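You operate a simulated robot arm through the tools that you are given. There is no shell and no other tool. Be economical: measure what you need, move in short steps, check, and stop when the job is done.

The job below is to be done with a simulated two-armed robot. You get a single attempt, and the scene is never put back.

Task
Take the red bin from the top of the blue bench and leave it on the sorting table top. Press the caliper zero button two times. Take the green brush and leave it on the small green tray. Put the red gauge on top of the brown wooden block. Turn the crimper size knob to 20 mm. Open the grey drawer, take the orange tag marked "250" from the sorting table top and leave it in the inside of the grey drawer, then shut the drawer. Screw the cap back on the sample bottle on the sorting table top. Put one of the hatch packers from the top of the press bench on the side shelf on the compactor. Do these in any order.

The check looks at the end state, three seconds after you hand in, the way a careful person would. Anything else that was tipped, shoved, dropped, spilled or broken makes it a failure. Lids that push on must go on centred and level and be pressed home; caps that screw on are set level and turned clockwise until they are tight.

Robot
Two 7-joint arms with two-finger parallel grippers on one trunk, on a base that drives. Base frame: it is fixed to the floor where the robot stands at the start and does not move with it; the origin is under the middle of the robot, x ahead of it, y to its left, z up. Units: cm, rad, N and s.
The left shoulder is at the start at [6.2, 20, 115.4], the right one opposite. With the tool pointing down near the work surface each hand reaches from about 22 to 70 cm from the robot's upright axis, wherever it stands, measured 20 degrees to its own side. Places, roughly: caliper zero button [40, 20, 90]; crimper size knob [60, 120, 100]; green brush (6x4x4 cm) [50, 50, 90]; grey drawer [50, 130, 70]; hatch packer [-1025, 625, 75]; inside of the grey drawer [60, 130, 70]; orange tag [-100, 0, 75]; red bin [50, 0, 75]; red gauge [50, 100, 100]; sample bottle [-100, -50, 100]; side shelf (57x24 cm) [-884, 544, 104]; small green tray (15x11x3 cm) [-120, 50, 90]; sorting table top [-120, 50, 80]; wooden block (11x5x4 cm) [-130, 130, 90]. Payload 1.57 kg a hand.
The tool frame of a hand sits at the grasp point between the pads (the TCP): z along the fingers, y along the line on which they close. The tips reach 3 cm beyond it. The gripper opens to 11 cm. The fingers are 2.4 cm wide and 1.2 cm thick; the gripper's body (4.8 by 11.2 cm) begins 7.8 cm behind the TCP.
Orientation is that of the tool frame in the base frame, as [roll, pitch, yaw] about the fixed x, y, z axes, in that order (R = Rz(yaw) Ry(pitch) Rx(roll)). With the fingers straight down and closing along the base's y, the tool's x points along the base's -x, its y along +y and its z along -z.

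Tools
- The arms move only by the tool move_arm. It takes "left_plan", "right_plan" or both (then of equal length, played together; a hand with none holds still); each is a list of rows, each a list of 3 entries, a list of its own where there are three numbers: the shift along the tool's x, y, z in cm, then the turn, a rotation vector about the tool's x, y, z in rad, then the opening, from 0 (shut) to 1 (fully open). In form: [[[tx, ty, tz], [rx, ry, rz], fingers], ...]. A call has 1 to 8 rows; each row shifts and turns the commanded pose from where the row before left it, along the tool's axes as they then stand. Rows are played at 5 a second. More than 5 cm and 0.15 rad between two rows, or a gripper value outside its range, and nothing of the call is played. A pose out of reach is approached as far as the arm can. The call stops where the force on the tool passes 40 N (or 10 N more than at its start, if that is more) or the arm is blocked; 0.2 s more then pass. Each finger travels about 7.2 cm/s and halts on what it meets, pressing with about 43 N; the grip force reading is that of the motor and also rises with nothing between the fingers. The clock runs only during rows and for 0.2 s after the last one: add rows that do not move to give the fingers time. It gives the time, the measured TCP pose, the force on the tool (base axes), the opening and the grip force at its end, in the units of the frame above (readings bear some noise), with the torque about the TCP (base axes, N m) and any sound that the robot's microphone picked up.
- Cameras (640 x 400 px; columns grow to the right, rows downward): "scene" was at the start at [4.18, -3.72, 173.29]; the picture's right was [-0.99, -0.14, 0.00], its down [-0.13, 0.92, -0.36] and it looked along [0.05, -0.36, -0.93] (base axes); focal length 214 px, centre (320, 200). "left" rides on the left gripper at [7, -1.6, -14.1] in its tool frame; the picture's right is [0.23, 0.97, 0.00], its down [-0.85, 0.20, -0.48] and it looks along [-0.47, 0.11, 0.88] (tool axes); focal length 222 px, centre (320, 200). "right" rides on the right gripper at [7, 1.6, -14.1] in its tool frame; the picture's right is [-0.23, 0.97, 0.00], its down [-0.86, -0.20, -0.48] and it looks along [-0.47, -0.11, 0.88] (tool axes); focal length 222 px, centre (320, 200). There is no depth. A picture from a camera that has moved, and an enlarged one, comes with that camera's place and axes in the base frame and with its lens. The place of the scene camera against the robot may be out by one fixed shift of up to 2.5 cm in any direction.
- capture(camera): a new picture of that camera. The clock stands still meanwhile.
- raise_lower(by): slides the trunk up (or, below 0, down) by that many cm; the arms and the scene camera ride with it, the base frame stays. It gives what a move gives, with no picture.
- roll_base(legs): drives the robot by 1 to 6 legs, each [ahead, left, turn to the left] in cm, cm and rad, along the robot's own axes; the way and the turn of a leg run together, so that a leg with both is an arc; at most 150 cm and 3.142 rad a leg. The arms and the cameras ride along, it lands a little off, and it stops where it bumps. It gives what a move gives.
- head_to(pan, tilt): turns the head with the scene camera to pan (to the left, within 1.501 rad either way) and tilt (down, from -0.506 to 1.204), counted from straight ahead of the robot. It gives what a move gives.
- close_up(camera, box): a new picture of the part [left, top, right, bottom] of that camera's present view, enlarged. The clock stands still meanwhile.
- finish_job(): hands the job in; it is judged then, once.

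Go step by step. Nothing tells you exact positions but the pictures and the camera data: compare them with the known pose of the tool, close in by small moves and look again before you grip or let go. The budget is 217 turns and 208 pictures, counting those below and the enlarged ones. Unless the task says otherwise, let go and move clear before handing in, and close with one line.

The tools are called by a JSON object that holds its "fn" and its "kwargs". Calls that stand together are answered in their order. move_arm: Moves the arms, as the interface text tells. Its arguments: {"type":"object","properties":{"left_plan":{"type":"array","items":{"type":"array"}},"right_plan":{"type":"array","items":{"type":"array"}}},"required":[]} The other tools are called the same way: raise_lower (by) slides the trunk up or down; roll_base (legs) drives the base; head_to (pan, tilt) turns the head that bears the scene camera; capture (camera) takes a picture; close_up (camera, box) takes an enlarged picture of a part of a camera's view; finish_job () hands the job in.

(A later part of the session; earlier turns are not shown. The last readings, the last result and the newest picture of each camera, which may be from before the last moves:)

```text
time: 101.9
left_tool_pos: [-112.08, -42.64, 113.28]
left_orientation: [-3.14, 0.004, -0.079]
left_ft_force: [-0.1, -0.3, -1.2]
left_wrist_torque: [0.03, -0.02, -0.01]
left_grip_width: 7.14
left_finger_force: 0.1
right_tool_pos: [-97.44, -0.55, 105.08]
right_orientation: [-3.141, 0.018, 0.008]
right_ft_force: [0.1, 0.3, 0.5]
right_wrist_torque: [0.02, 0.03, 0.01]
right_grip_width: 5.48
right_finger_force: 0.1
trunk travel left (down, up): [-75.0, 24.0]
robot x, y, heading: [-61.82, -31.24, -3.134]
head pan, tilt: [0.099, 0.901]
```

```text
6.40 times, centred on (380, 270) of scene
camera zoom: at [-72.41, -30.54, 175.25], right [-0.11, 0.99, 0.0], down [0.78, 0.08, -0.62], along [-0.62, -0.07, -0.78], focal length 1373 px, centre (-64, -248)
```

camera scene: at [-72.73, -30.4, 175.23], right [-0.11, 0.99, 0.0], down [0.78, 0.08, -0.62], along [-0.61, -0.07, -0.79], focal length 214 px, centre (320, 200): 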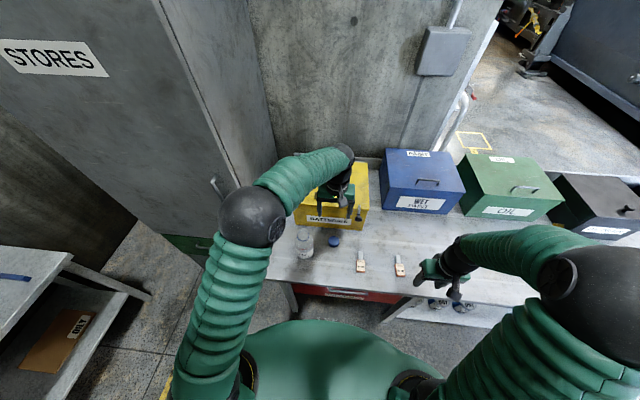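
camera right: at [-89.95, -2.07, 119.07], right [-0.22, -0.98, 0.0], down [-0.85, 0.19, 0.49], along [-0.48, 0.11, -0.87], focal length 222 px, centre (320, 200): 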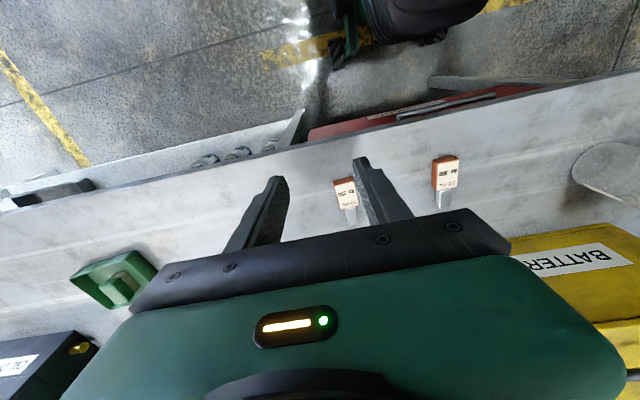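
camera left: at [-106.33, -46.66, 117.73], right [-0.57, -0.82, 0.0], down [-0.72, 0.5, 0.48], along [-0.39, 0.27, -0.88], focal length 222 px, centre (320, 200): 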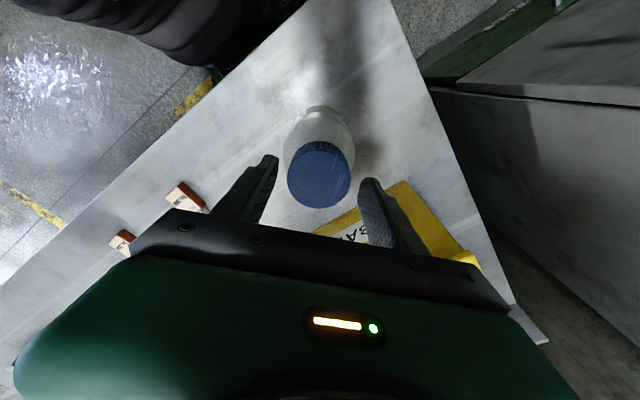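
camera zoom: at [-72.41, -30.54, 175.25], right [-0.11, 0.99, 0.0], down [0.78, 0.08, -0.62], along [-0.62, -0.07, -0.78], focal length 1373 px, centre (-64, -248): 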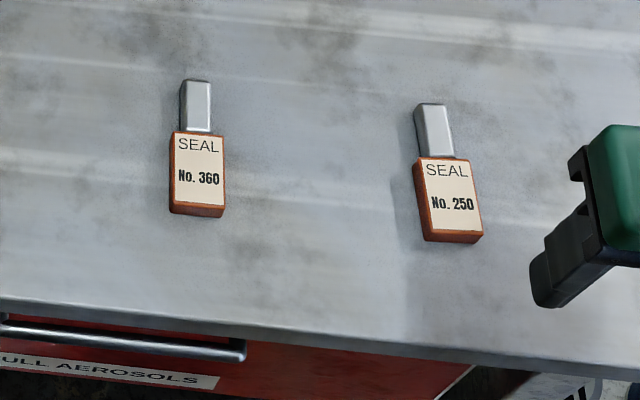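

Cap is on, level and tight. Seal No. 250 is the right-hand tag at about [-107.5, -2.3]; I move the right hand over it, and pull the left hand back.

{"fn": "move_arm", "kwargs": {"right_plan": [[[-4, 0.9, 0], [0, 0, 0], 0.5], [[-4, 1, 1], [0, 0, 0], 0.5], [[-2, 0, 4], [0, 0, 0], 0.5], [[0, 0, 4], [0, 0, 0], 0.5], [[0, 0, 2], [0, 0, 0], 0.5], [[0, 0, 0], [0, 0, 0], 0.5]], "left_plan": [[[0, 0, -2], [0, 0, 0], 0.65], [[4, 0, 0], [0, 0, 0], 0.65], [[4, 0, 0], [0, 0, 0], 0.65], [[4, 0, 0], [0, 0, 0], 0.65], [[0, 0, 0], [0, 0, 0], 0.65], [[0, 0, 0], [0, 0, 0], 0.65]]}}

{"fn": "capture", "kwargs": {"camera": "right"}}

```text
time: 103.3
left_tool_pos: [-99.92, -43.7, 115.48]
left_orientation: [3.141, 0.004, -0.082]
left_ft_force: [-0.5, -0.1, 0.6]
left_wrist_torque: [-0.01, 0.0, -0.04]
left_grip_width: 7.11
left_finger_force: 0.0
right_tool_pos: [-107.93, -2.74, 94.46]
right_orientation: [3.14, 0.016, 0.007]
right_ft_force: [-0.1, 0.0, -0.8]
right_wrist_torque: [-0.03, 0.05, -0.02]
right_grip_width: 5.48
right_finger_force: 0.0
trunk travel left (down, up): [-75.0, 24.0]
robot x, y, heading: [-61.81, -31.38, -3.132]
head pan, tilt: [0.099, 0.901]
```

```text
113 pictures are left
camera right: at [-100.56, -4.31, 108.41], right [-0.22, -0.98, 0.0], down [-0.85, 0.19, 0.49], along [-0.48, 0.11, -0.87], focal length 222 px, centre (320, 200)
```

right: 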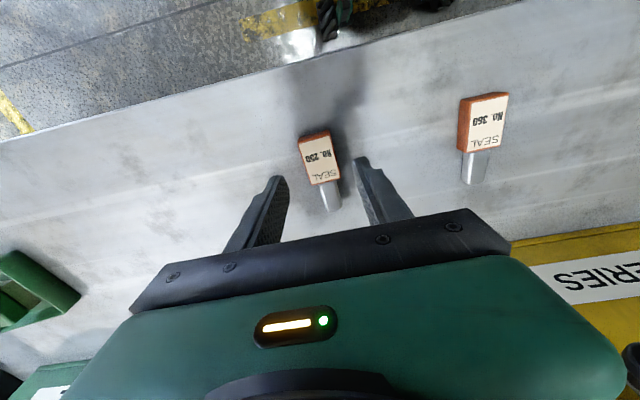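

Tag aligned between the fingers. Down and grip.

{"fn": "move_arm", "kwargs": {"right_plan": [[[-0.2, -0.3, 3], [0, 0, 0], 0.5], [[0, 0, 2], [0, 0, 0], 0.5], [[0, 0, 1], [0, 0, 0], 0.5], [[0, 0, 0.3], [0, 0, 0], 0.5], [[0, 0, 0], [0, 0, 0], 0.2], [[0, 0, 0], [0, 0, 0], 0], [[0, 0, 0], [0, 0, 0], 0]]}}

{"fn": "capture", "kwargs": {"camera": "right"}}

```text
time: 104.9
left_tool_pos: [-99.92, -43.75, 115.57]
left_orientation: [-3.141, 0.005, -0.083]
left_ft_force: [0.2, 0.3, 0.7]
left_wrist_torque: [0.01, 0.01, -0.03]
left_grip_width: 7.11
left_finger_force: 0.1
right_tool_pos: [-108.0, -2.24, 87.99]
right_orientation: [3.141, 0.019, 0.009]
right_ft_force: [1.0, 0.1, 0.2]
right_wrist_torque: [-0.01, 0.01, 0.01]
right_grip_width: 3.28
right_finger_force: 40.8
trunk travel left (down, up): [-75.0, 24.0]
robot x, y, heading: [-61.62, -31.05, -3.134]
head pan, tilt: [0.099, 0.901]
```

```text
112 pictures are left
camera right: at [-100.71, -3.79, 102.02], right [-0.22, -0.98, 0.0], down [-0.85, 0.19, 0.49], along [-0.48, 0.11, -0.87], focal length 222 px, centre (320, 200)
```

right: 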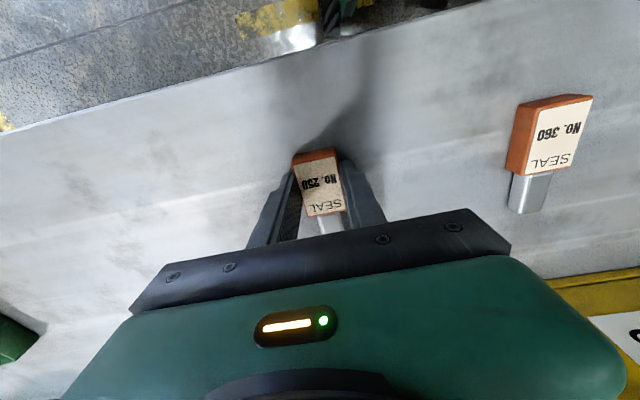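

Tag 250 is held. I lift, retract, back off, drive to the other end of the bench and turn around.

{"fn": "move_arm", "kwargs": {"right_plan": [[[0, 0, -3], [0, 0, 0], 0], [[0, 0, -4], [0, 0, 0], 0], [[0, 0, -4], [0, 0, 0], 0], [[2, 0, -4], [0, 0, 0], 0], [[4, 0, -2], [0, 0, 0], 0], [[4, 0, 0], [0, 0, 0], 0], [[0, -4, 0], [0, 0, 0], 0]]}}

{"fn": "roll_base", "kwargs": {"legs": [[-33, 0, 0], [0, -125, 0], [0, 0, -3.134]]}}

{"fn": "head_to", "kwargs": {"pan": 0.3, "tilt": 0.7}}

{"fn": "capture", "kwargs": {"camera": "scene"}}

```text
time: 106.5
left_tool_pos: [-99.93, -43.66, 115.5]
left_orientation: [3.14, 0.004, -0.081]
left_ft_force: [0.3, 0.1, 0.7]
left_wrist_torque: [-0.02, 0.0, 0.0]
left_grip_width: 7.13
left_finger_force: 0.0
right_tool_pos: [-97.82, 1.7, 104.5]
right_orientation: [3.14, 0.016, 0.008]
right_ft_force: [0.4, 0.3, -0.9]
right_wrist_torque: [-0.04, -0.02, 0.01]
right_grip_width: 3.27
right_finger_force: 41.1
trunk travel left (down, up): [-75.0, 24.0]
robot x, y, heading: [-61.68, -31.25, -3.129]
head pan, tilt: [0.099, 0.901]
```

```text
time: 121.9
left_tool_pos: [8.01, 107.6, 115.5]
left_orientation: [3.141, 0.004, 3.1]
left_ft_force: [-0.1, 0.1, 0.2]
left_wrist_torque: [0.01, -0.01, 0.0]
left_grip_width: 7.16
left_finger_force: 0.0
right_tool_pos: [7.61, 62.25, 104.69]
right_orientation: [-3.139, 0.018, -3.094]
right_ft_force: [-0.1, 0.2, -1.3]
right_wrist_torque: [-0.03, 0.01, -0.01]
right_grip_width: 3.28
right_finger_force: 40.5
trunk travel left (down, up): [-75.0, 24.0]
robot x, y, heading: [-29.91, 93.7, 0.049]
head pan, tilt: [0.099, 0.901]
```

```text
time: 122.7
left_tool_pos: [7.83, 107.64, 115.55]
left_orientation: [3.14, 0.003, 3.099]
left_ft_force: [0.1, -0.7, -0.6]
left_wrist_torque: [0.01, -0.01, 0.04]
left_grip_width: 7.21
left_finger_force: 0.1
right_tool_pos: [7.7, 62.29, 104.61]
right_orientation: [-3.141, 0.016, -3.095]
right_ft_force: [-0.3, -0.2, -0.3]
right_wrist_torque: [0.03, -0.02, 0.01]
right_grip_width: 3.27
right_finger_force: 40.9
trunk travel left (down, up): [-75.0, 24.0]
robot x, y, heading: [-29.58, 93.83, 0.052]
head pan, tilt: [0.3, 0.7]
```

```text
111 pictures are left
camera scene: at [-18.31, 98.02, 176.86], right [0.34, -0.94, 0.0], down [-0.61, -0.22, -0.76], along [0.72, 0.26, -0.65], focal length 214 px, centre (320, 200)
```

scene: 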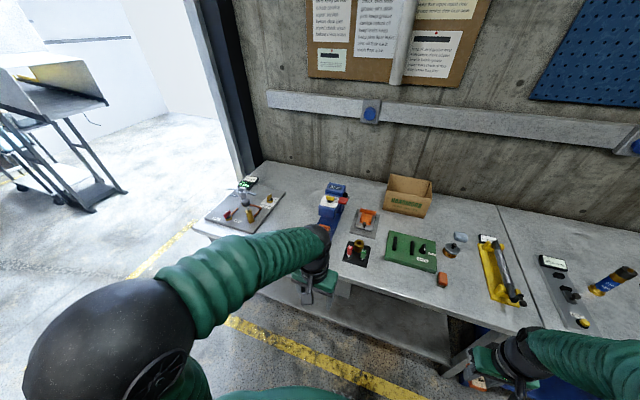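

I zoom on the gauges and crimper area.

{"fn": "close_up", "kwargs": {"camera": "scene", "box": [300, 170, 460, 290]}}

{"fn": "close_up", "kwargs": {"camera": "scene", "box": [180, 160, 340, 280]}}

```text
3.33 times, centred on (380, 230) of scene
camera zoom: at [-18.31, 98.02, 176.86], right [0.34, -0.94, 0.0], down [-0.61, -0.22, -0.76], along [0.72, 0.26, -0.65], focal length 715 px, centre (120, 100)
```

zoom: 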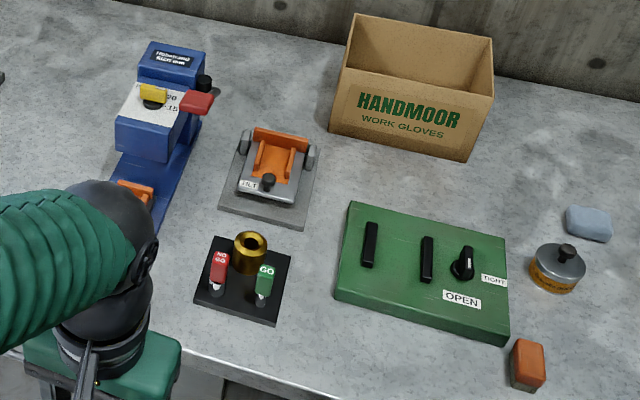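

```text
3.33 times, centred on (260, 220) of scene
camera zoom: at [-18.31, 98.02, 176.86], right [0.34, -0.94, 0.0], down [-0.61, -0.22, -0.76], along [0.72, 0.26, -0.65], focal length 715 px, centre (520, 133)
```

zoom: 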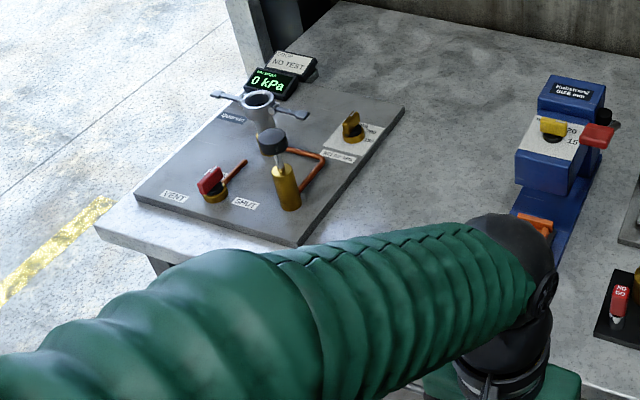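

Blue crimper with the yellow knob is near the far end, and the red NO-GO gauge stands on a black plate. Now I look for the grey drawer below.

{"fn": "roll_base", "kwargs": {"legs": [[-8, 22, -0.05]]}}

{"fn": "head_to", "kwargs": {"pan": 0.05, "tilt": 0.95}}

{"fn": "capture", "kwargs": {"camera": "scene"}}

```text
time: 124.4
left_tool_pos: [0.06, 127.09, 115.54]
left_orientation: [3.137, 0.002, 3.055]
left_ft_force: [0.0, 0.0, -0.2]
left_wrist_torque: [0.01, 0.0, 0.03]
left_grip_width: 7.15
left_finger_force: 0.0
right_tool_pos: [-2.2, 81.79, 104.46]
right_orientation: [3.138, 0.016, 3.141]
right_ft_force: [-0.1, 0.6, 0.6]
right_wrist_torque: [0.0, -0.02, 0.01]
right_grip_width: 3.27
right_finger_force: 40.7
trunk travel left (down, up): [-75.0, 24.0]
robot x, y, heading: [-38.22, 115.25, 0.003]
head pan, tilt: [0.3, 0.7]
```

```text
time: 125.2
left_tool_pos: [-0.13, 127.3, 115.74]
left_orientation: [3.141, 0.005, 3.057]
left_ft_force: [0.2, 0.6, 0.2]
left_wrist_torque: [0.02, -0.03, -0.04]
left_grip_width: 7.13
left_finger_force: 0.1
right_tool_pos: [-2.56, 82.01, 104.64]
right_orientation: [3.141, 0.019, -3.141]
right_ft_force: [1.1, -0.2, 0.0]
right_wrist_torque: [0.01, 0.01, 0.0]
right_grip_width: 3.29
right_finger_force: 41.2
trunk travel left (down, up): [-75.0, 24.0]
robot x, y, heading: [-38.42, 115.27, 0.003]
head pan, tilt: [0.051, 0.949]
```

```text
108 pictures are left
camera scene: at [-27.61, 116.77, 174.9], right [0.06, -1.0, 0.0], down [-0.81, -0.04, -0.58], along [0.58, 0.03, -0.81], focal length 214 px, centre (320, 200)
```

scene: 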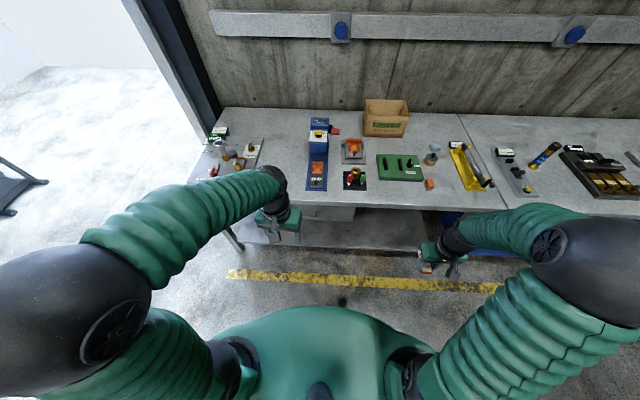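

{"fn": "close_up", "kwargs": {"camera": "scene", "box": [220, 150, 380, 250]}}

```text
4.00 times, centred on (300, 200) of scene
camera zoom: at [-27.61, 116.77, 174.9], right [0.06, -1.0, 0.0], down [-0.81, -0.04, -0.58], along [0.58, 0.03, -0.81], focal length 858 px, centre (400, 200)
```

zoom: 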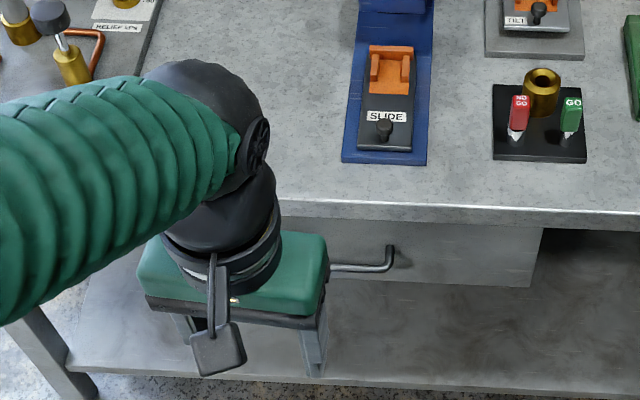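

The drawer handle is a horizontal bar near x≈30, z≈80, under the bench edge. I rotate the left hand 90° so its fingers close along x and it can take the bar from above.

{"fn": "move_arm", "kwargs": {"left_plan": [[[0, 0, 0], [0, 0, 0.149], 0.65], [[0, 0, 0], [0, 0, 0.149], 0.65], [[0, 0, 0], [0, 0, 0.149], 0.65], [[0, 0, 0], [0, 0, 0.149], 0.65], [[0, 0, 0], [0, 0, 0.149], 0.65], [[0, 0, 0], [0, 0, 0.149], 0.65], [[0, 0, 0], [0, 0, 0.149], 0.65], [[0, 0, 0], [0, 0, 0.149], 0.65]]}}

{"fn": "move_arm", "kwargs": {"left_plan": [[[0, 0, 0], [0, 0, 0.149], 0.5], [[0, 0, 0], [0, 0, 0.145], 0.5], [[0, 3, 0], [0, 0, 0], 0.5], [[0, 4, 0], [0, 0, 0], 0.5], [[0, 4, 0], [0, 0, 0], 0.5], [[0, 4, 0], [0, 0, 0], 0.5]]}}

{"fn": "capture", "kwargs": {"camera": "left"}}

{"fn": "close_up", "kwargs": {"camera": "scene", "box": [220, 150, 380, 250]}}

```text
time: 127.0
left_tool_pos: [-0.16, 127.63, 115.67]
left_orientation: [3.135, 0.001, 1.859]
left_ft_force: [-0.2, -0.2, -0.3]
left_wrist_torque: [0.0, -0.02, 0.01]
left_grip_width: 7.13
left_finger_force: 0.0
right_tool_pos: [-2.47, 82.22, 104.61]
right_orientation: [-3.141, 0.018, -3.141]
right_ft_force: [0.5, -0.1, -0.7]
right_wrist_torque: [0.0, 0.01, -0.03]
right_grip_width: 3.26
right_finger_force: 40.7
trunk travel left (down, up): [-75.0, 24.0]
robot x, y, heading: [-38.14, 114.86, 0.006]
head pan, tilt: [0.051, 0.949]
```

```text
time: 128.4
left_tool_pos: [15.17, 127.43, 115.47]
left_orientation: [3.139, -0.001, 1.568]
left_ft_force: [0.4, 0.6, -0.1]
left_wrist_torque: [0.0, 0.01, 0.02]
left_grip_width: 5.52
left_finger_force: 0.0
right_tool_pos: [-2.31, 82.09, 104.62]
right_orientation: [3.14, 0.016, -3.139]
right_ft_force: [-0.3, 0.3, -0.3]
right_wrist_torque: [-0.01, 0.0, -0.02]
right_grip_width: 3.29
right_finger_force: 40.4
trunk travel left (down, up): [-75.0, 24.0]
robot x, y, heading: [-38.2, 114.94, 0.005]
head pan, tilt: [0.051, 0.949]
```

```text
106 pictures are left
camera left: at [13.59, 134.32, 129.5], right [0.97, 0.23, 0.0], down [0.2, -0.86, 0.48], along [0.11, -0.47, -0.88], focal length 222 px, centre (320, 200)
```

left: 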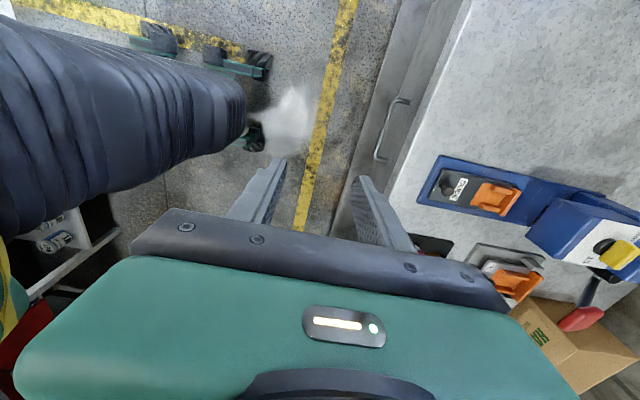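

```text
4.00 times, centred on (300, 200) of scene
camera zoom: at [-27.23, 116.9, 174.87], right [0.05, -1.0, 0.0], down [-0.81, -0.04, -0.58], along [0.58, 0.03, -0.82], focal length 858 px, centre (400, 200)
```

zoom: 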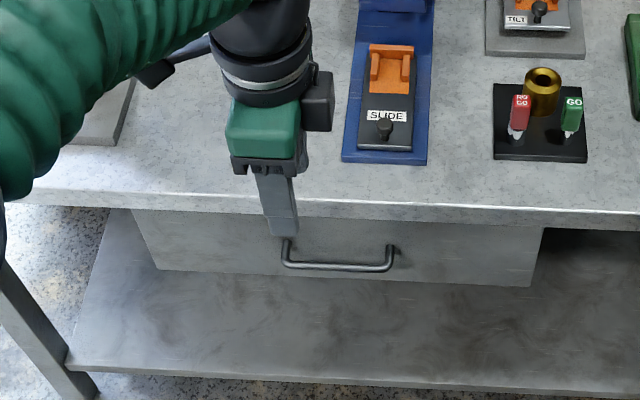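

The bar is at x≈30.5, z≈77.5, y 121–134. To clear the bench edge I'll tilt the fingers forward ~0.4 rad; first drive 10 cm closer.

{"fn": "roll_base", "kwargs": {"legs": [[10, 0, 0]]}}

{"fn": "move_arm", "kwargs": {"left_plan": [[[0, -2, 3], [-0.13, 0, 0], 0.3], [[0, -2, 3], [-0.13, 0, 0], 0.3], [[0, -2, 3], [-0.14, 0, 0], 0.3], [[0, 0, 4], [0, 0, 0], 0.3], [[0, 0, 4], [0, 0, 0], 0.3], [[0, 0, 4], [0, 0, 0], 0.3], [[0, 0, 4], [0, 0, 0], 0.3]]}}

{"fn": "capture", "kwargs": {"camera": "left"}}

{"fn": "close_up", "kwargs": {"camera": "scene", "box": [220, 180, 380, 280]}}

```text
time: 129.5
left_tool_pos: [24.27, 127.38, 115.77]
left_orientation: [3.131, 0.001, 1.569]
left_ft_force: [-0.2, 1.0, 0.4]
left_wrist_torque: [-0.02, 0.02, -0.03]
left_grip_width: 5.49
left_finger_force: 0.1
right_tool_pos: [6.88, 82.07, 104.79]
right_orientation: [3.141, 0.023, -3.141]
right_ft_force: [-0.2, -0.4, -0.4]
right_wrist_torque: [0.0, 0.01, -0.02]
right_grip_width: 3.29
right_finger_force: 41.0
trunk travel left (down, up): [-75.0, 24.0]
robot x, y, heading: [-28.32, 115.35, 0.004]
head pan, tilt: [0.051, 0.949]
```

```text
time: 131.1
left_tool_pos: [26.78, 127.31, 91.12]
left_orientation: [2.738, -0.002, 1.569]
left_ft_force: [0.8, 0.4, 0.8]
left_wrist_torque: [-0.02, 0.03, 0.0]
left_grip_width: 3.34
left_finger_force: 0.2
right_tool_pos: [7.5, 82.2, 104.62]
right_orientation: [3.141, 0.016, -3.139]
right_ft_force: [0.2, 0.7, -1.0]
right_wrist_torque: [-0.01, 0.0, -0.02]
right_grip_width: 3.27
right_finger_force: 40.7
trunk travel left (down, up): [-75.0, 24.0]
robot x, y, heading: [-28.16, 115.23, 0.009]
head pan, tilt: [0.051, 0.949]
```

```text
104 pictures are left
camera left: at [19.77, 134.36, 103.42], right [0.9, 0.23, 0.38], down [-0.01, -0.85, 0.52], along [0.44, -0.47, -0.76], focal length 222 px, centre (320, 200)
```

left: 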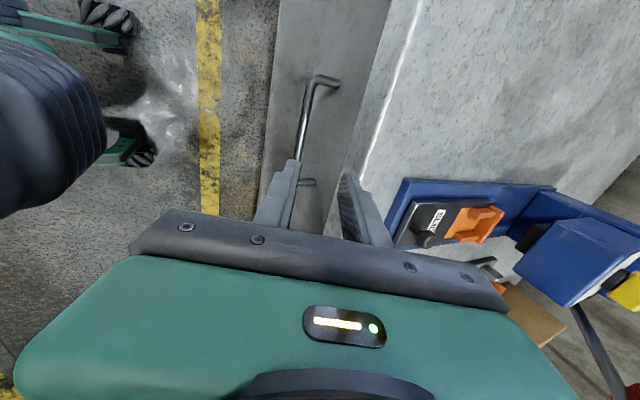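

```text
4.00 times, centred on (300, 230) of scene
camera zoom: at [-17.33, 116.92, 174.86], right [0.05, -1.0, 0.0], down [-0.81, -0.04, -0.58], along [0.58, 0.03, -0.82], focal length 858 px, centre (400, 80)
```

zoom: 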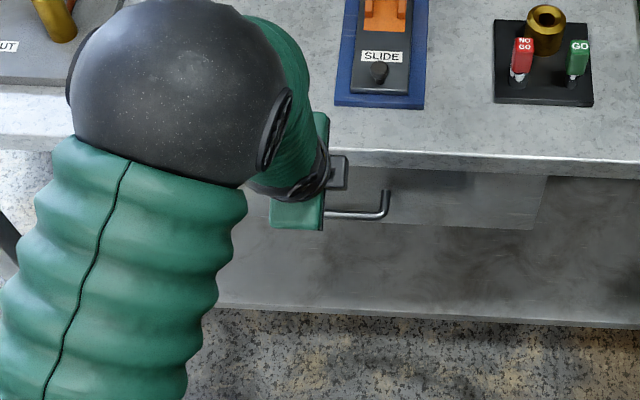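

I shift the hand back about 3 cm sideways so the bar falls between the fingers and approach along the finger direction.

{"fn": "move_arm", "kwargs": {"left_plan": [[[0, -3, 0], [0, 0, 0], 0.3], [[0, 0, 3], [0, 0, 0], 0.3], [[0, 0, 3], [0, 0, 0], 0.3], [[0, 0, 0], [0, 0, 0], 0.3]]}}

{"fn": "capture", "kwargs": {"camera": "left"}}

```text
time: 132.1
left_tool_pos: [25.99, 127.22, 84.36]
left_orientation: [2.736, -0.002, 1.569]
left_ft_force: [0.3, -0.1, -0.2]
left_wrist_torque: [0.0, -0.01, -0.02]
left_grip_width: 3.3
left_finger_force: 0.0
right_tool_pos: [7.28, 82.25, 104.67]
right_orientation: [3.141, 0.02, -3.14]
right_ft_force: [-0.3, -0.5, -1.0]
right_wrist_torque: [0.02, 0.0, 0.0]
right_grip_width: 3.25
right_finger_force: 40.9
trunk travel left (down, up): [-75.0, 24.0]
robot x, y, heading: [-28.23, 115.26, 0.005]
head pan, tilt: [0.051, 0.949]
```

```text
102 pictures are left
camera left: at [19.01, 134.19, 96.67], right [0.89, 0.23, 0.39], down [-0.01, -0.85, 0.52], along [0.45, -0.47, -0.76], focal length 222 px, centre (320, 200)
```

left: 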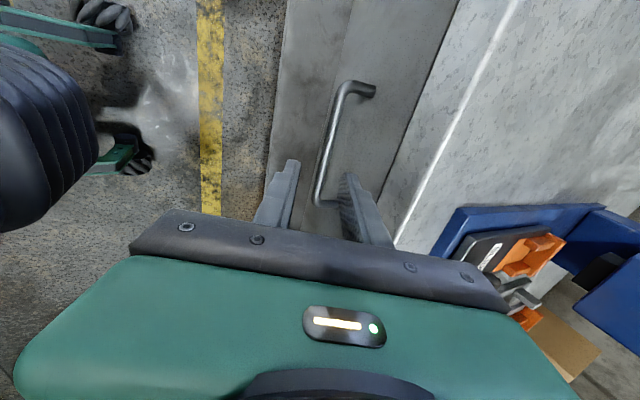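

Bar is at [30.4, 76.7]; slight shift then slide onto it.

{"fn": "move_arm", "kwargs": {"left_plan": [[[0, 0.4, 2], [0, 0, 0], 0.3], [[0, 0, 2], [0, 0, 0], 0.3], [[0, 0, 2], [0, 0, 0], 0.3], [[0, 0, 1.3], [0, 0, 0], 0.3], [[0, 0, 0], [0, 0, 0], 0.3]]}}

{"fn": "capture", "kwargs": {"camera": "left"}}

```text
time: 133.3
left_tool_pos: [29.38, 127.17, 78.02]
left_orientation: [2.736, -0.001, 1.57]
left_ft_force: [1.1, -0.6, 0.0]
left_wrist_torque: [0.0, 0.02, -0.01]
left_grip_width: 3.3
left_finger_force: 0.1
right_tool_pos: [7.33, 82.15, 104.61]
right_orientation: [3.14, 0.019, -3.14]
right_ft_force: [0.1, -0.1, -0.8]
right_wrist_torque: [-0.03, -0.01, 0.02]
right_grip_width: 3.29
right_finger_force: 41.0
trunk travel left (down, up): [-75.0, 24.0]
robot x, y, heading: [-28.81, 115.4, 0.005]
head pan, tilt: [0.051, 0.949]
```

```text
101 pictures are left
camera left: at [22.32, 134.24, 90.28], right [0.9, 0.23, 0.38], down [-0.01, -0.85, 0.52], along [0.45, -0.47, -0.76], focal length 222 px, centre (320, 200)
```

left: 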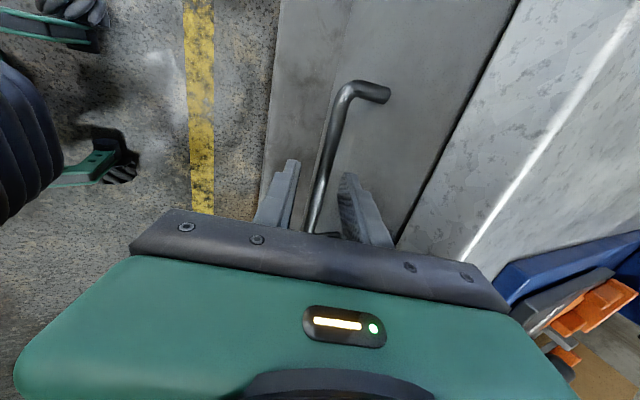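

The bar is between the fingers. I close on it.

{"fn": "move_arm", "kwargs": {"left_plan": [[[0, 0, 0.4], [0, 0, 0], 0.3], [[0, 0, 0], [0, 0, 0], 0], [[0, 0, 0], [0, 0, 0], 0], [[0, 0, 0], [0, 0, 0], 0]]}}

```text
time: 134.3
left_tool_pos: [29.51, 127.18, 77.73]
left_orientation: [2.735, 0.001, 1.571]
left_ft_force: [4.0, 0.5, 6.0]
left_wrist_torque: [-0.51, -0.2, 0.55]
left_grip_width: 1.17
left_finger_force: 29.7
right_tool_pos: [7.28, 82.23, 104.67]
right_orientation: [3.141, 0.017, -3.139]
right_ft_force: [0.0, 0.1, -0.8]
right_wrist_torque: [-0.01, 0.03, 0.01]
right_grip_width: 3.27
right_finger_force: 41.0
trunk travel left (down, up): [-75.0, 24.0]
robot x, y, heading: [-28.61, 115.25, 0.003]
head pan, tilt: [0.051, 0.949]
```

Gripped. Pull straight back along -x.

{"fn": "move_arm", "kwargs": {"left_plan": [[[0, -0.92, -0.39], [0, 0, 0], 0], [[0, -1.84, -0.78], [0, 0, 0], 0], [[0, -1.84, -0.78], [0, 0, 0], 0], [[0, -1.84, -0.78], [0, 0, 0], 0], [[0, -1.84, -0.78], [0, 0, 0], 0], [[0, -1.84, -0.78], [0, 0, 0], 0]]}}

{"fn": "capture", "kwargs": {"camera": "scene"}}

```text
time: 135.7
left_tool_pos: [19.02, 130.5, 77.67]
left_orientation: [2.734, 0.003, 1.654]
left_ft_force: [1.0, -27.0, 2.2]
left_wrist_torque: [-0.4, -0.01, -1.01]
left_grip_width: 1.36
left_finger_force: 30.3
right_tool_pos: [7.25, 82.06, 104.79]
right_orientation: [3.141, 0.019, -3.139]
right_ft_force: [0.0, 0.1, -0.9]
right_wrist_torque: [0.0, 0.0, 0.02]
right_grip_width: 3.26
right_finger_force: 40.6
trunk travel left (down, up): [-75.0, 24.0]
robot x, y, heading: [-28.36, 115.32, -0.0]
head pan, tilt: [0.051, 0.949]
```

```text
100 pictures are left
camera scene: at [-17.83, 115.99, 174.96], right [0.05, -1.0, -0.01], down [-0.81, -0.04, -0.58], along [0.58, 0.04, -0.81], focal length 214 px, centre (320, 200)
```

scene: 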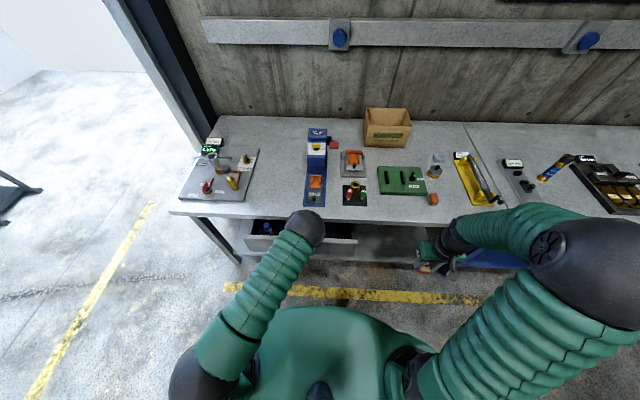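

{"fn": "close_up", "kwargs": {"camera": "scene", "box": [220, 190, 380, 290]}}

{"fn": "capture", "kwargs": {"camera": "left"}}

```text
4.00 times, centred on (300, 240) of scene
camera zoom: at [-17.83, 115.99, 174.96], right [0.05, -1.0, -0.01], down [-0.81, -0.04, -0.58], along [0.58, 0.04, -0.81], focal length 858 px, centre (400, 40)
```

zoom: 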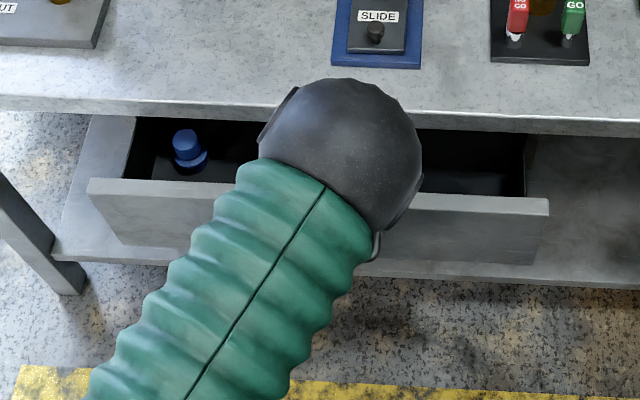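

```text
98 pictures are left
camera left: at [11.34, 136.92, 89.94], right [0.87, 0.3, 0.39], down [0.06, -0.85, 0.52], along [0.49, -0.43, -0.76], focal length 222 px, centre (320, 200)
```

left: 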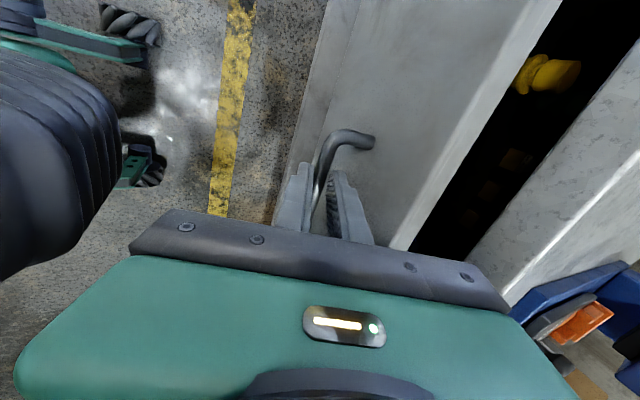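

The hand slid along the bar while pulling; the drawer is open about 10 cm. I relax the grip to let the arm re-centre, then regrip.

{"fn": "move_arm", "kwargs": {"left_plan": [[[0, 0, 0], [0, 0, 0], 0.22], [[0, 0, 0], [0, 0, 0], 0.22], [[0, 0, 0], [0, 0, 0], 0.22], [[0, 0, 0], [0, 0, 0], 0.22]]}}

{"fn": "capture", "kwargs": {"camera": "left"}}

```text
time: 136.9
left_tool_pos: [19.02, 131.96, 77.53]
left_orientation: [2.735, 0.004, 1.68]
left_ft_force: [-0.1, 0.3, -0.5]
left_wrist_torque: [-0.04, -0.01, -0.03]
left_grip_width: 2.43
left_finger_force: 0.1
right_tool_pos: [7.39, 82.51, 104.78]
right_orientation: [-3.138, 0.02, -3.138]
right_ft_force: [0.4, 0.3, -0.1]
right_wrist_torque: [-0.06, -0.01, -0.01]
right_grip_width: 3.24
right_finger_force: 40.1
trunk travel left (down, up): [-75.0, 24.0]
robot x, y, heading: [-28.43, 115.16, 0.004]
head pan, tilt: [0.051, 0.949]
stopped in row 4 (left hand): the arm was blocked; the commanded pose is now the measured one
```

```text
97 pictures are left
camera left: at [11.23, 138.26, 89.75], right [0.86, 0.33, 0.38], down [0.09, -0.85, 0.52], along [0.5, -0.42, -0.76], focal length 222 px, centre (320, 200)
```

left: 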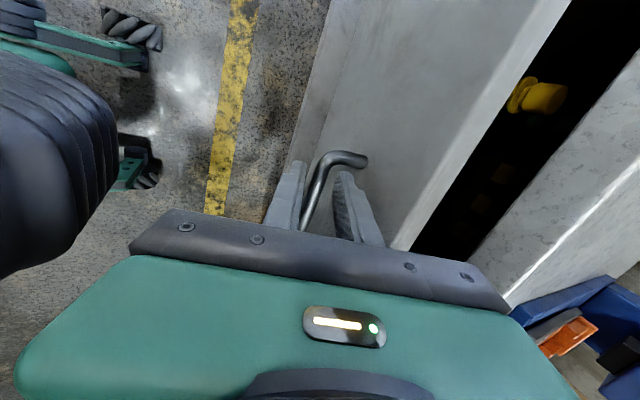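

The arm was obstructed by its own body, so I'll grip here and use the base to pull the drawer further instead.

{"fn": "move_arm", "kwargs": {"left_plan": [[[0, 0, 0], [0, 0, 0], 0], [[0, 0, 0], [0, 0, 0], 0], [[0, 0, 0], [0, 0, 0], 0]]}}

{"fn": "roll_base", "kwargs": {"legs": [[-9, 0, 0]]}}

{"fn": "capture", "kwargs": {"camera": "scene"}}

```text
time: 137.7
left_tool_pos: [18.92, 131.89, 77.45]
left_orientation: [2.735, 0.0, 1.678]
left_ft_force: [-0.7, 0.2, 1.5]
left_wrist_torque: [0.29, -0.05, -0.85]
left_grip_width: 1.46
left_finger_force: 30.5
right_tool_pos: [7.19, 82.27, 104.71]
right_orientation: [-3.14, 0.021, -3.14]
right_ft_force: [-0.7, -0.1, -0.4]
right_wrist_torque: [0.01, 0.02, 0.0]
right_grip_width: 3.28
right_finger_force: 41.0
trunk travel left (down, up): [-75.0, 24.0]
robot x, y, heading: [-28.62, 115.14, 0.002]
head pan, tilt: [0.051, 0.949]
```

```text
time: 138.8
left_tool_pos: [9.89, 131.78, 77.45]
left_orientation: [2.737, -0.005, 1.681]
left_ft_force: [-0.2, -0.6, -6.5]
left_wrist_torque: [1.08, -0.12, -0.38]
left_grip_width: 1.4
left_finger_force: 30.3
right_tool_pos: [-1.78, 81.94, 104.71]
right_orientation: [3.14, 0.02, -3.14]
right_ft_force: [-0.4, -0.1, -0.5]
right_wrist_torque: [-0.05, -0.01, -0.01]
right_grip_width: 3.27
right_finger_force: 41.0
trunk travel left (down, up): [-75.0, 24.0]
robot x, y, heading: [-37.1, 115.11, 0.004]
head pan, tilt: [0.051, 0.949]
```

```text
96 pictures are left
camera scene: at [-26.71, 116.43, 174.87], right [0.05, -1.0, 0.0], down [-0.81, -0.04, -0.58], along [0.58, 0.03, -0.81], focal length 214 px, centre (320, 200)
```

scene: 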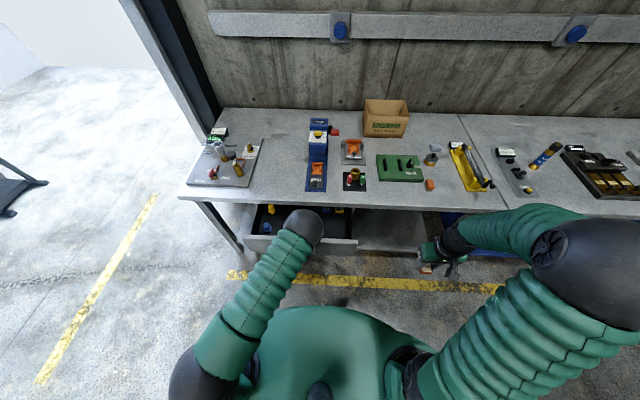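

The drawer is now open about 19 cm. I release the handle and lift the left hand away.

{"fn": "move_arm", "kwargs": {"left_plan": [[[0, 0, 0], [0, 0, 0], 0.25], [[0, 0, 0], [0, 0, 0], 0.25], [[0, 0, -2.5], [0, 0, 0], 0.25], [[0, 0, -2.5], [0, 0, 0], 0.25], [[0, 1.5, -3.7], [0, 0, 0], 0.25], [[0, 1.5, -3.7], [0, 0, 0], 0.25], [[0, 1.5, -3.7], [0, 0, 0], 0.25], [[0, 1.5, -3.7], [0, 0, 0], 0.25]]}}

{"fn": "move_arm", "kwargs": {"left_plan": [[[0, 1.5, -3.7], [0.13, 0, 0], 0.25], [[2, 1, -3], [0.13, 0, 0], 0.25], [[4, 0, -2], [0.14, 0, -0.05], 0.25], [[4, 0, 0], [0, 0, 0], 0.25]]}}

{"fn": "capture", "kwargs": {"camera": "scene"}}

{"fn": "close_up", "kwargs": {"camera": "scene", "box": [220, 190, 380, 290]}}

```text
time: 140.6
left_tool_pos: [7.3, 131.63, 98.14]
left_orientation: [2.736, 0.0, 1.681]
left_ft_force: [-0.7, -0.2, 0.3]
left_wrist_torque: [0.04, -0.03, -0.01]
left_grip_width: 2.75
left_finger_force: 0.0
right_tool_pos: [-1.98, 82.47, 104.86]
right_orientation: [-3.14, 0.023, -3.139]
right_ft_force: [0.7, -0.5, 0.3]
right_wrist_torque: [-0.02, 0.01, 0.0]
right_grip_width: 3.26
right_finger_force: 41.0
trunk travel left (down, up): [-75.0, 24.0]
robot x, y, heading: [-37.5, 114.85, -0.002]
head pan, tilt: [0.051, 0.949]
```

```text
time: 141.6
left_tool_pos: [5.46, 141.56, 107.47]
left_orientation: [3.135, 0.006, 1.728]
left_ft_force: [-0.2, 0.2, -0.4]
left_wrist_torque: [-0.03, -0.02, -0.01]
left_grip_width: 2.73
left_finger_force: 0.1
right_tool_pos: [-1.99, 82.41, 104.91]
right_orientation: [-3.137, 0.021, -3.139]
right_ft_force: [0.0, -0.2, -0.2]
right_wrist_torque: [0.0, -0.01, -0.04]
right_grip_width: 3.26
right_finger_force: 40.5
trunk travel left (down, up): [-75.0, 24.0]
robot x, y, heading: [-37.27, 115.33, 0.003]
head pan, tilt: [0.051, 0.949]
```

```text
95 pictures are left
camera scene: at [-26.86, 117.08, 174.89], right [0.05, -1.0, 0.0], down [-0.81, -0.04, -0.58], along [0.58, 0.03, -0.81], focal length 214 px, centre (320, 200)
```

scene: 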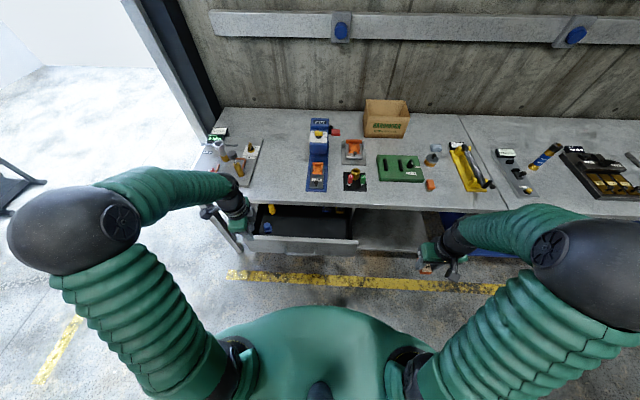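

```text
4.00 times, centred on (300, 240) of scene
camera zoom: at [-26.86, 117.08, 174.89], right [0.05, -1.0, 0.0], down [-0.81, -0.04, -0.58], along [0.58, 0.03, -0.81], focal length 858 px, centre (400, 40)
```

zoom: 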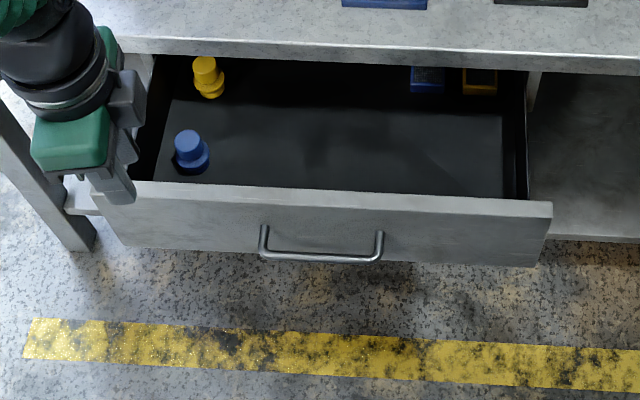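

The drawer is open; front-centre is free. I shift the robot left and slightly ahead so the right hand (with the tag) can reach into the drawer.

{"fn": "roll_base", "kwargs": {"legs": [[4, 22, 0]]}}

{"fn": "move_arm", "kwargs": {"right_plan": [[[-4, 0, 0], [0, 0, 0], 0], [[-4, 2, 0], [0, 0, 0], 0], [[-4, 2, 0], [0, 0, 0], 0], [[-4, 2, 0], [0, 0, 0], 0], [[-4, 2, 0], [0, 0, 0], 0], [[-1.5, 2, 2], [0, 0.02, 0], 0]]}}

{"fn": "capture", "kwargs": {"camera": "right"}}

{"fn": "capture", "kwargs": {"camera": "scene"}}

```text
time: 143.3
left_tool_pos: [9.52, 163.32, 107.37]
left_orientation: [3.136, 0.003, 1.732]
left_ft_force: [-0.4, -0.1, -0.8]
left_wrist_torque: [0.04, 0.02, 0.02]
left_grip_width: 2.76
left_finger_force: 0.1
right_tool_pos: [2.1, 104.08, 104.78]
right_orientation: [-3.142, 0.02, -3.138]
right_ft_force: [-0.2, 0.5, -0.5]
right_wrist_torque: [-0.02, 0.04, 0.02]
right_grip_width: 3.29
right_finger_force: 41.4
trunk travel left (down, up): [-75.0, 24.0]
robot x, y, heading: [-33.81, 137.29, 0.004]
head pan, tilt: [0.051, 0.949]
```

```text
time: 144.7
left_tool_pos: [9.68, 163.72, 107.34]
left_orientation: [3.137, 0.005, 1.731]
left_ft_force: [0.2, -0.4, -0.6]
left_wrist_torque: [0.01, -0.03, -0.02]
left_grip_width: 2.75
left_finger_force: 0.1
right_tool_pos: [23.76, 114.7, 103.06]
right_orientation: [-3.14, 0.001, -3.138]
right_ft_force: [0.4, 0.1, -0.9]
right_wrist_torque: [0.02, 0.03, 0.03]
right_grip_width: 3.27
right_finger_force: 41.0
trunk travel left (down, up): [-75.0, 24.0]
robot x, y, heading: [-33.91, 137.51, 0.005]
head pan, tilt: [0.051, 0.949]
```

```text
93 pictures are left
camera right: at [16.75, 116.37, 117.28], right [0.22, 0.97, 0.0], down [0.86, -0.2, 0.48], along [0.47, -0.11, -0.88], focal length 222 px, centre (320, 200)
```

right: 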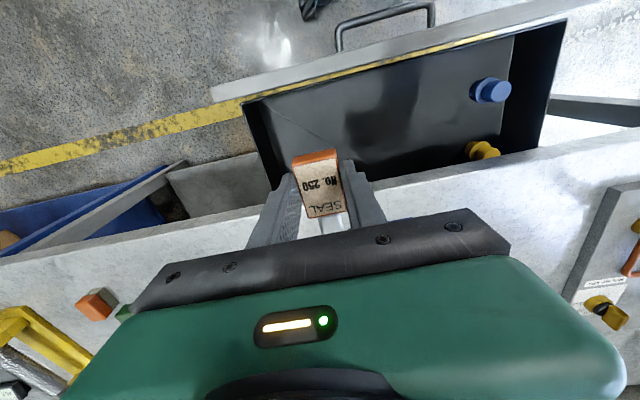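

```text
92 pictures are left
camera scene: at [-22.51, 139.23, 174.87], right [0.06, -1.0, 0.0], down [-0.81, -0.05, -0.58], along [0.58, 0.03, -0.82], focal length 214 px, centre (320, 200)
```

scene: 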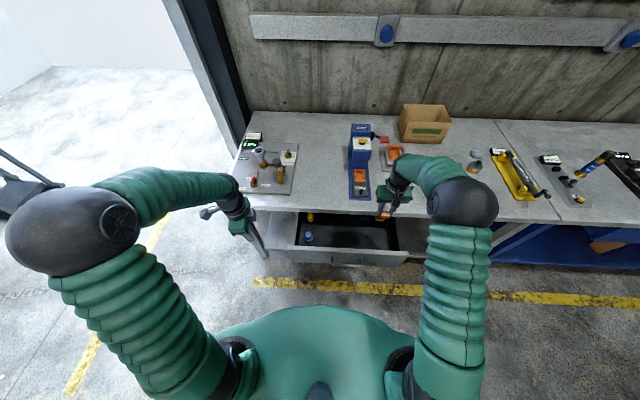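

The tag hangs over the drawer opening (interior x≈17.5–32, y≈105–142). I centre it and lower carefully.

{"fn": "move_arm", "kwargs": {"right_plan": [[[-0.4, 4, 0], [0, 0, 0], 0], [[0, 0, 4], [0, 0, 0], 0], [[0, 0, 4], [0, 0, 0], 0], [[0, 0, 4], [0, 0, 0], 0], [[0, 0, 4], [0, 0, 0], 0], [[0, 0, 3], [0, 0, 0], 0]]}}

{"fn": "capture", "kwargs": {"camera": "right"}}

{"fn": "close_up", "kwargs": {"camera": "scene", "box": [280, 170, 440, 280]}}

```text
time: 146.1
left_tool_pos: [9.5, 163.66, 107.28]
left_orientation: [3.133, 0.006, 1.731]
left_ft_force: [0.1, -0.1, 0.4]
left_wrist_torque: [0.0, 0.03, 0.0]
left_grip_width: 2.75
left_finger_force: 0.1
right_tool_pos: [23.79, 118.41, 84.23]
right_orientation: [-3.138, 0.002, -3.137]
right_ft_force: [-0.4, -0.3, 0.1]
right_wrist_torque: [0.04, -0.01, 0.0]
right_grip_width: 3.25
right_finger_force: 41.1
trunk travel left (down, up): [-75.0, 24.0]
robot x, y, heading: [-33.44, 137.49, 0.008]
head pan, tilt: [0.051, 0.949]
```

```text
91 pictures are left
camera right: at [16.87, 120.06, 98.2], right [0.22, 0.97, 0.0], down [0.85, -0.2, 0.48], along [0.47, -0.11, -0.88], focal length 222 px, centre (320, 200)
```

right: 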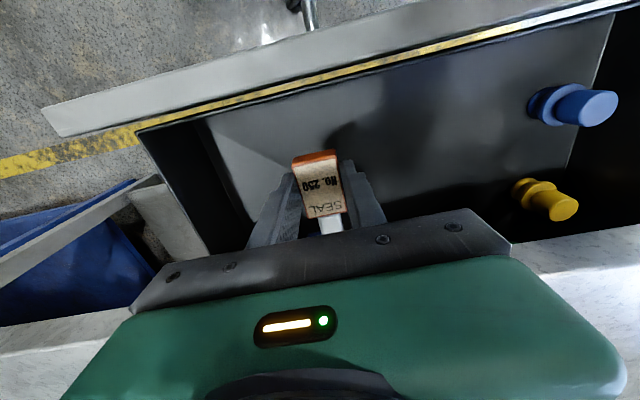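

```text
3.64 times, centred on (360, 225) of scene
camera zoom: at [-22.58, 139.1, 174.88], right [0.06, -1.0, 0.0], down [-0.81, -0.05, -0.58], along [0.58, 0.03, -0.82], focal length 780 px, centre (174, 109)
```

zoom: 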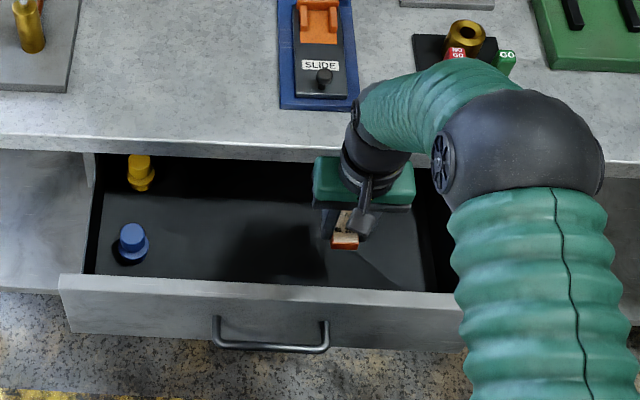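

Clear all round. Continue down in smaller steps to the drawer floor.

{"fn": "move_arm", "kwargs": {"right_plan": [[[0, 0, 3], [0, 0, 0], 0], [[0, 0, 3], [0, 0, 0], 0], [[0, 0, 1], [0, 0, 0], 0], [[0, 0, 0.6], [0, 0, 0], 0], [[0, 0, 0.6], [0, 0, 0], 0], [[0, 0, 0.5], [0, 0, 0], 0], [[0, 0, 0.4], [0, 0, 0], 0]]}}

{"fn": "capture", "kwargs": {"camera": "right"}}

```text
time: 147.7
left_tool_pos: [9.58, 163.55, 107.42]
left_orientation: [3.134, 0.005, 1.732]
left_ft_force: [-0.1, 0.6, -0.6]
left_wrist_torque: [-0.02, -0.02, 0.0]
left_grip_width: 2.75
left_finger_force: 0.2
right_tool_pos: [23.82, 118.28, 75.24]
right_orientation: [-3.138, 0.002, -3.14]
right_ft_force: [-0.1, -0.9, -1.1]
right_wrist_torque: [0.01, -0.01, 0.0]
right_grip_width: 3.27
right_finger_force: 40.6
trunk travel left (down, up): [-75.0, 24.0]
robot x, y, heading: [-33.45, 137.41, 0.002]
head pan, tilt: [0.051, 0.949]
```

```text
89 pictures are left
camera right: at [16.88, 120.01, 89.23], right [0.22, 0.97, 0.0], down [0.85, -0.2, 0.48], along [0.47, -0.11, -0.88], focal length 222 px, centre (320, 200)
```

right: 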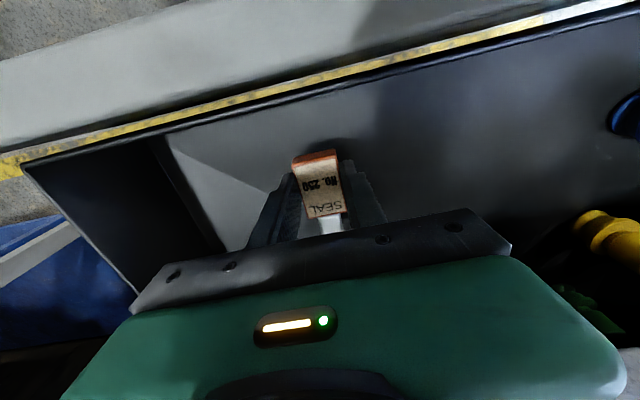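

{"fn": "move_arm", "kwargs": {"right_plan": [[[0, 0, 0.4], [0, 0, 0], 0], [[0, 0, 0.4], [0, 0, 0], 0], [[0, 0, 0.4], [0, 0, 0], 0], [[0, 0, 0.3], [0, 0, 0], 0], [[0, 0, 0.3], [0, 0, 0], 0], [[0, 0, 0.3], [0, 0, 0], 0], [[0, 0, 0.3], [0, 0, 0], 0], [[0, 0, 0.3], [0, 0, 0], 0]]}}

```text
time: 149.5
left_tool_pos: [9.53, 163.63, 107.35]
left_orientation: [3.135, 0.004, 1.731]
left_ft_force: [0.1, 0.2, -0.7]
left_wrist_torque: [-0.03, -0.01, 0.02]
left_grip_width: 2.78
left_finger_force: 0.1
right_tool_pos: [23.97, 118.48, 72.39]
right_orientation: [-3.138, 0.002, -3.138]
right_ft_force: [-0.4, -0.1, 0.2]
right_wrist_torque: [0.0, 0.01, -0.02]
right_grip_width: 3.27
right_finger_force: 40.4
trunk travel left (down, up): [-75.0, 24.0]
robot x, y, heading: [-33.64, 137.32, 0.008]
head pan, tilt: [0.051, 0.949]
```

{"fn": "move_arm", "kwargs": {"right_plan": [[[0, 0, 0.3], [0, 0, 0], 0], [[0, 0, 0.3], [0, 0, 0], 0], [[0, 0, 0.3], [0, 0, 0], 0], [[0, 0, 0.3], [0, 0, 0], 0], [[0, 0, 0.3], [0, 0, 0], 0], [[0, 0, 0.3], [0, 0, 0], 0]]}}

{"fn": "capture", "kwargs": {"camera": "right"}}

```text
time: 150.9
left_tool_pos: [9.36, 163.69, 107.47]
left_orientation: [3.132, 0.007, 1.732]
left_ft_force: [-0.1, 0.4, -1.1]
left_wrist_torque: [0.03, -0.02, 0.01]
left_grip_width: 2.74
left_finger_force: 0.0
right_tool_pos: [24.04, 118.42, 70.99]
right_orientation: [-3.137, 0.01, -3.139]
right_ft_force: [1.2, -0.9, 18.0]
right_wrist_torque: [0.04, -1.23, -0.03]
right_grip_width: 3.27
right_finger_force: 40.9
trunk travel left (down, up): [-75.0, 24.0]
robot x, y, heading: [-33.64, 137.06, 0.004]
head pan, tilt: [0.051, 0.949]
```

```text
88 pictures are left
camera right: at [16.94, 120.14, 85.08], right [0.22, 0.97, 0.0], down [0.85, -0.19, 0.49], along [0.47, -0.11, -0.87], focal length 222 px, centre (320, 200)
```

right: 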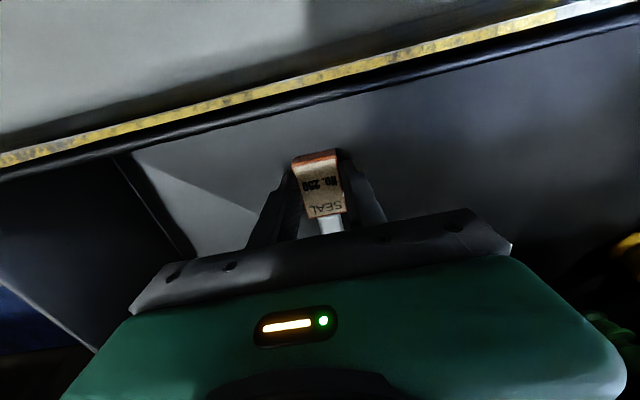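

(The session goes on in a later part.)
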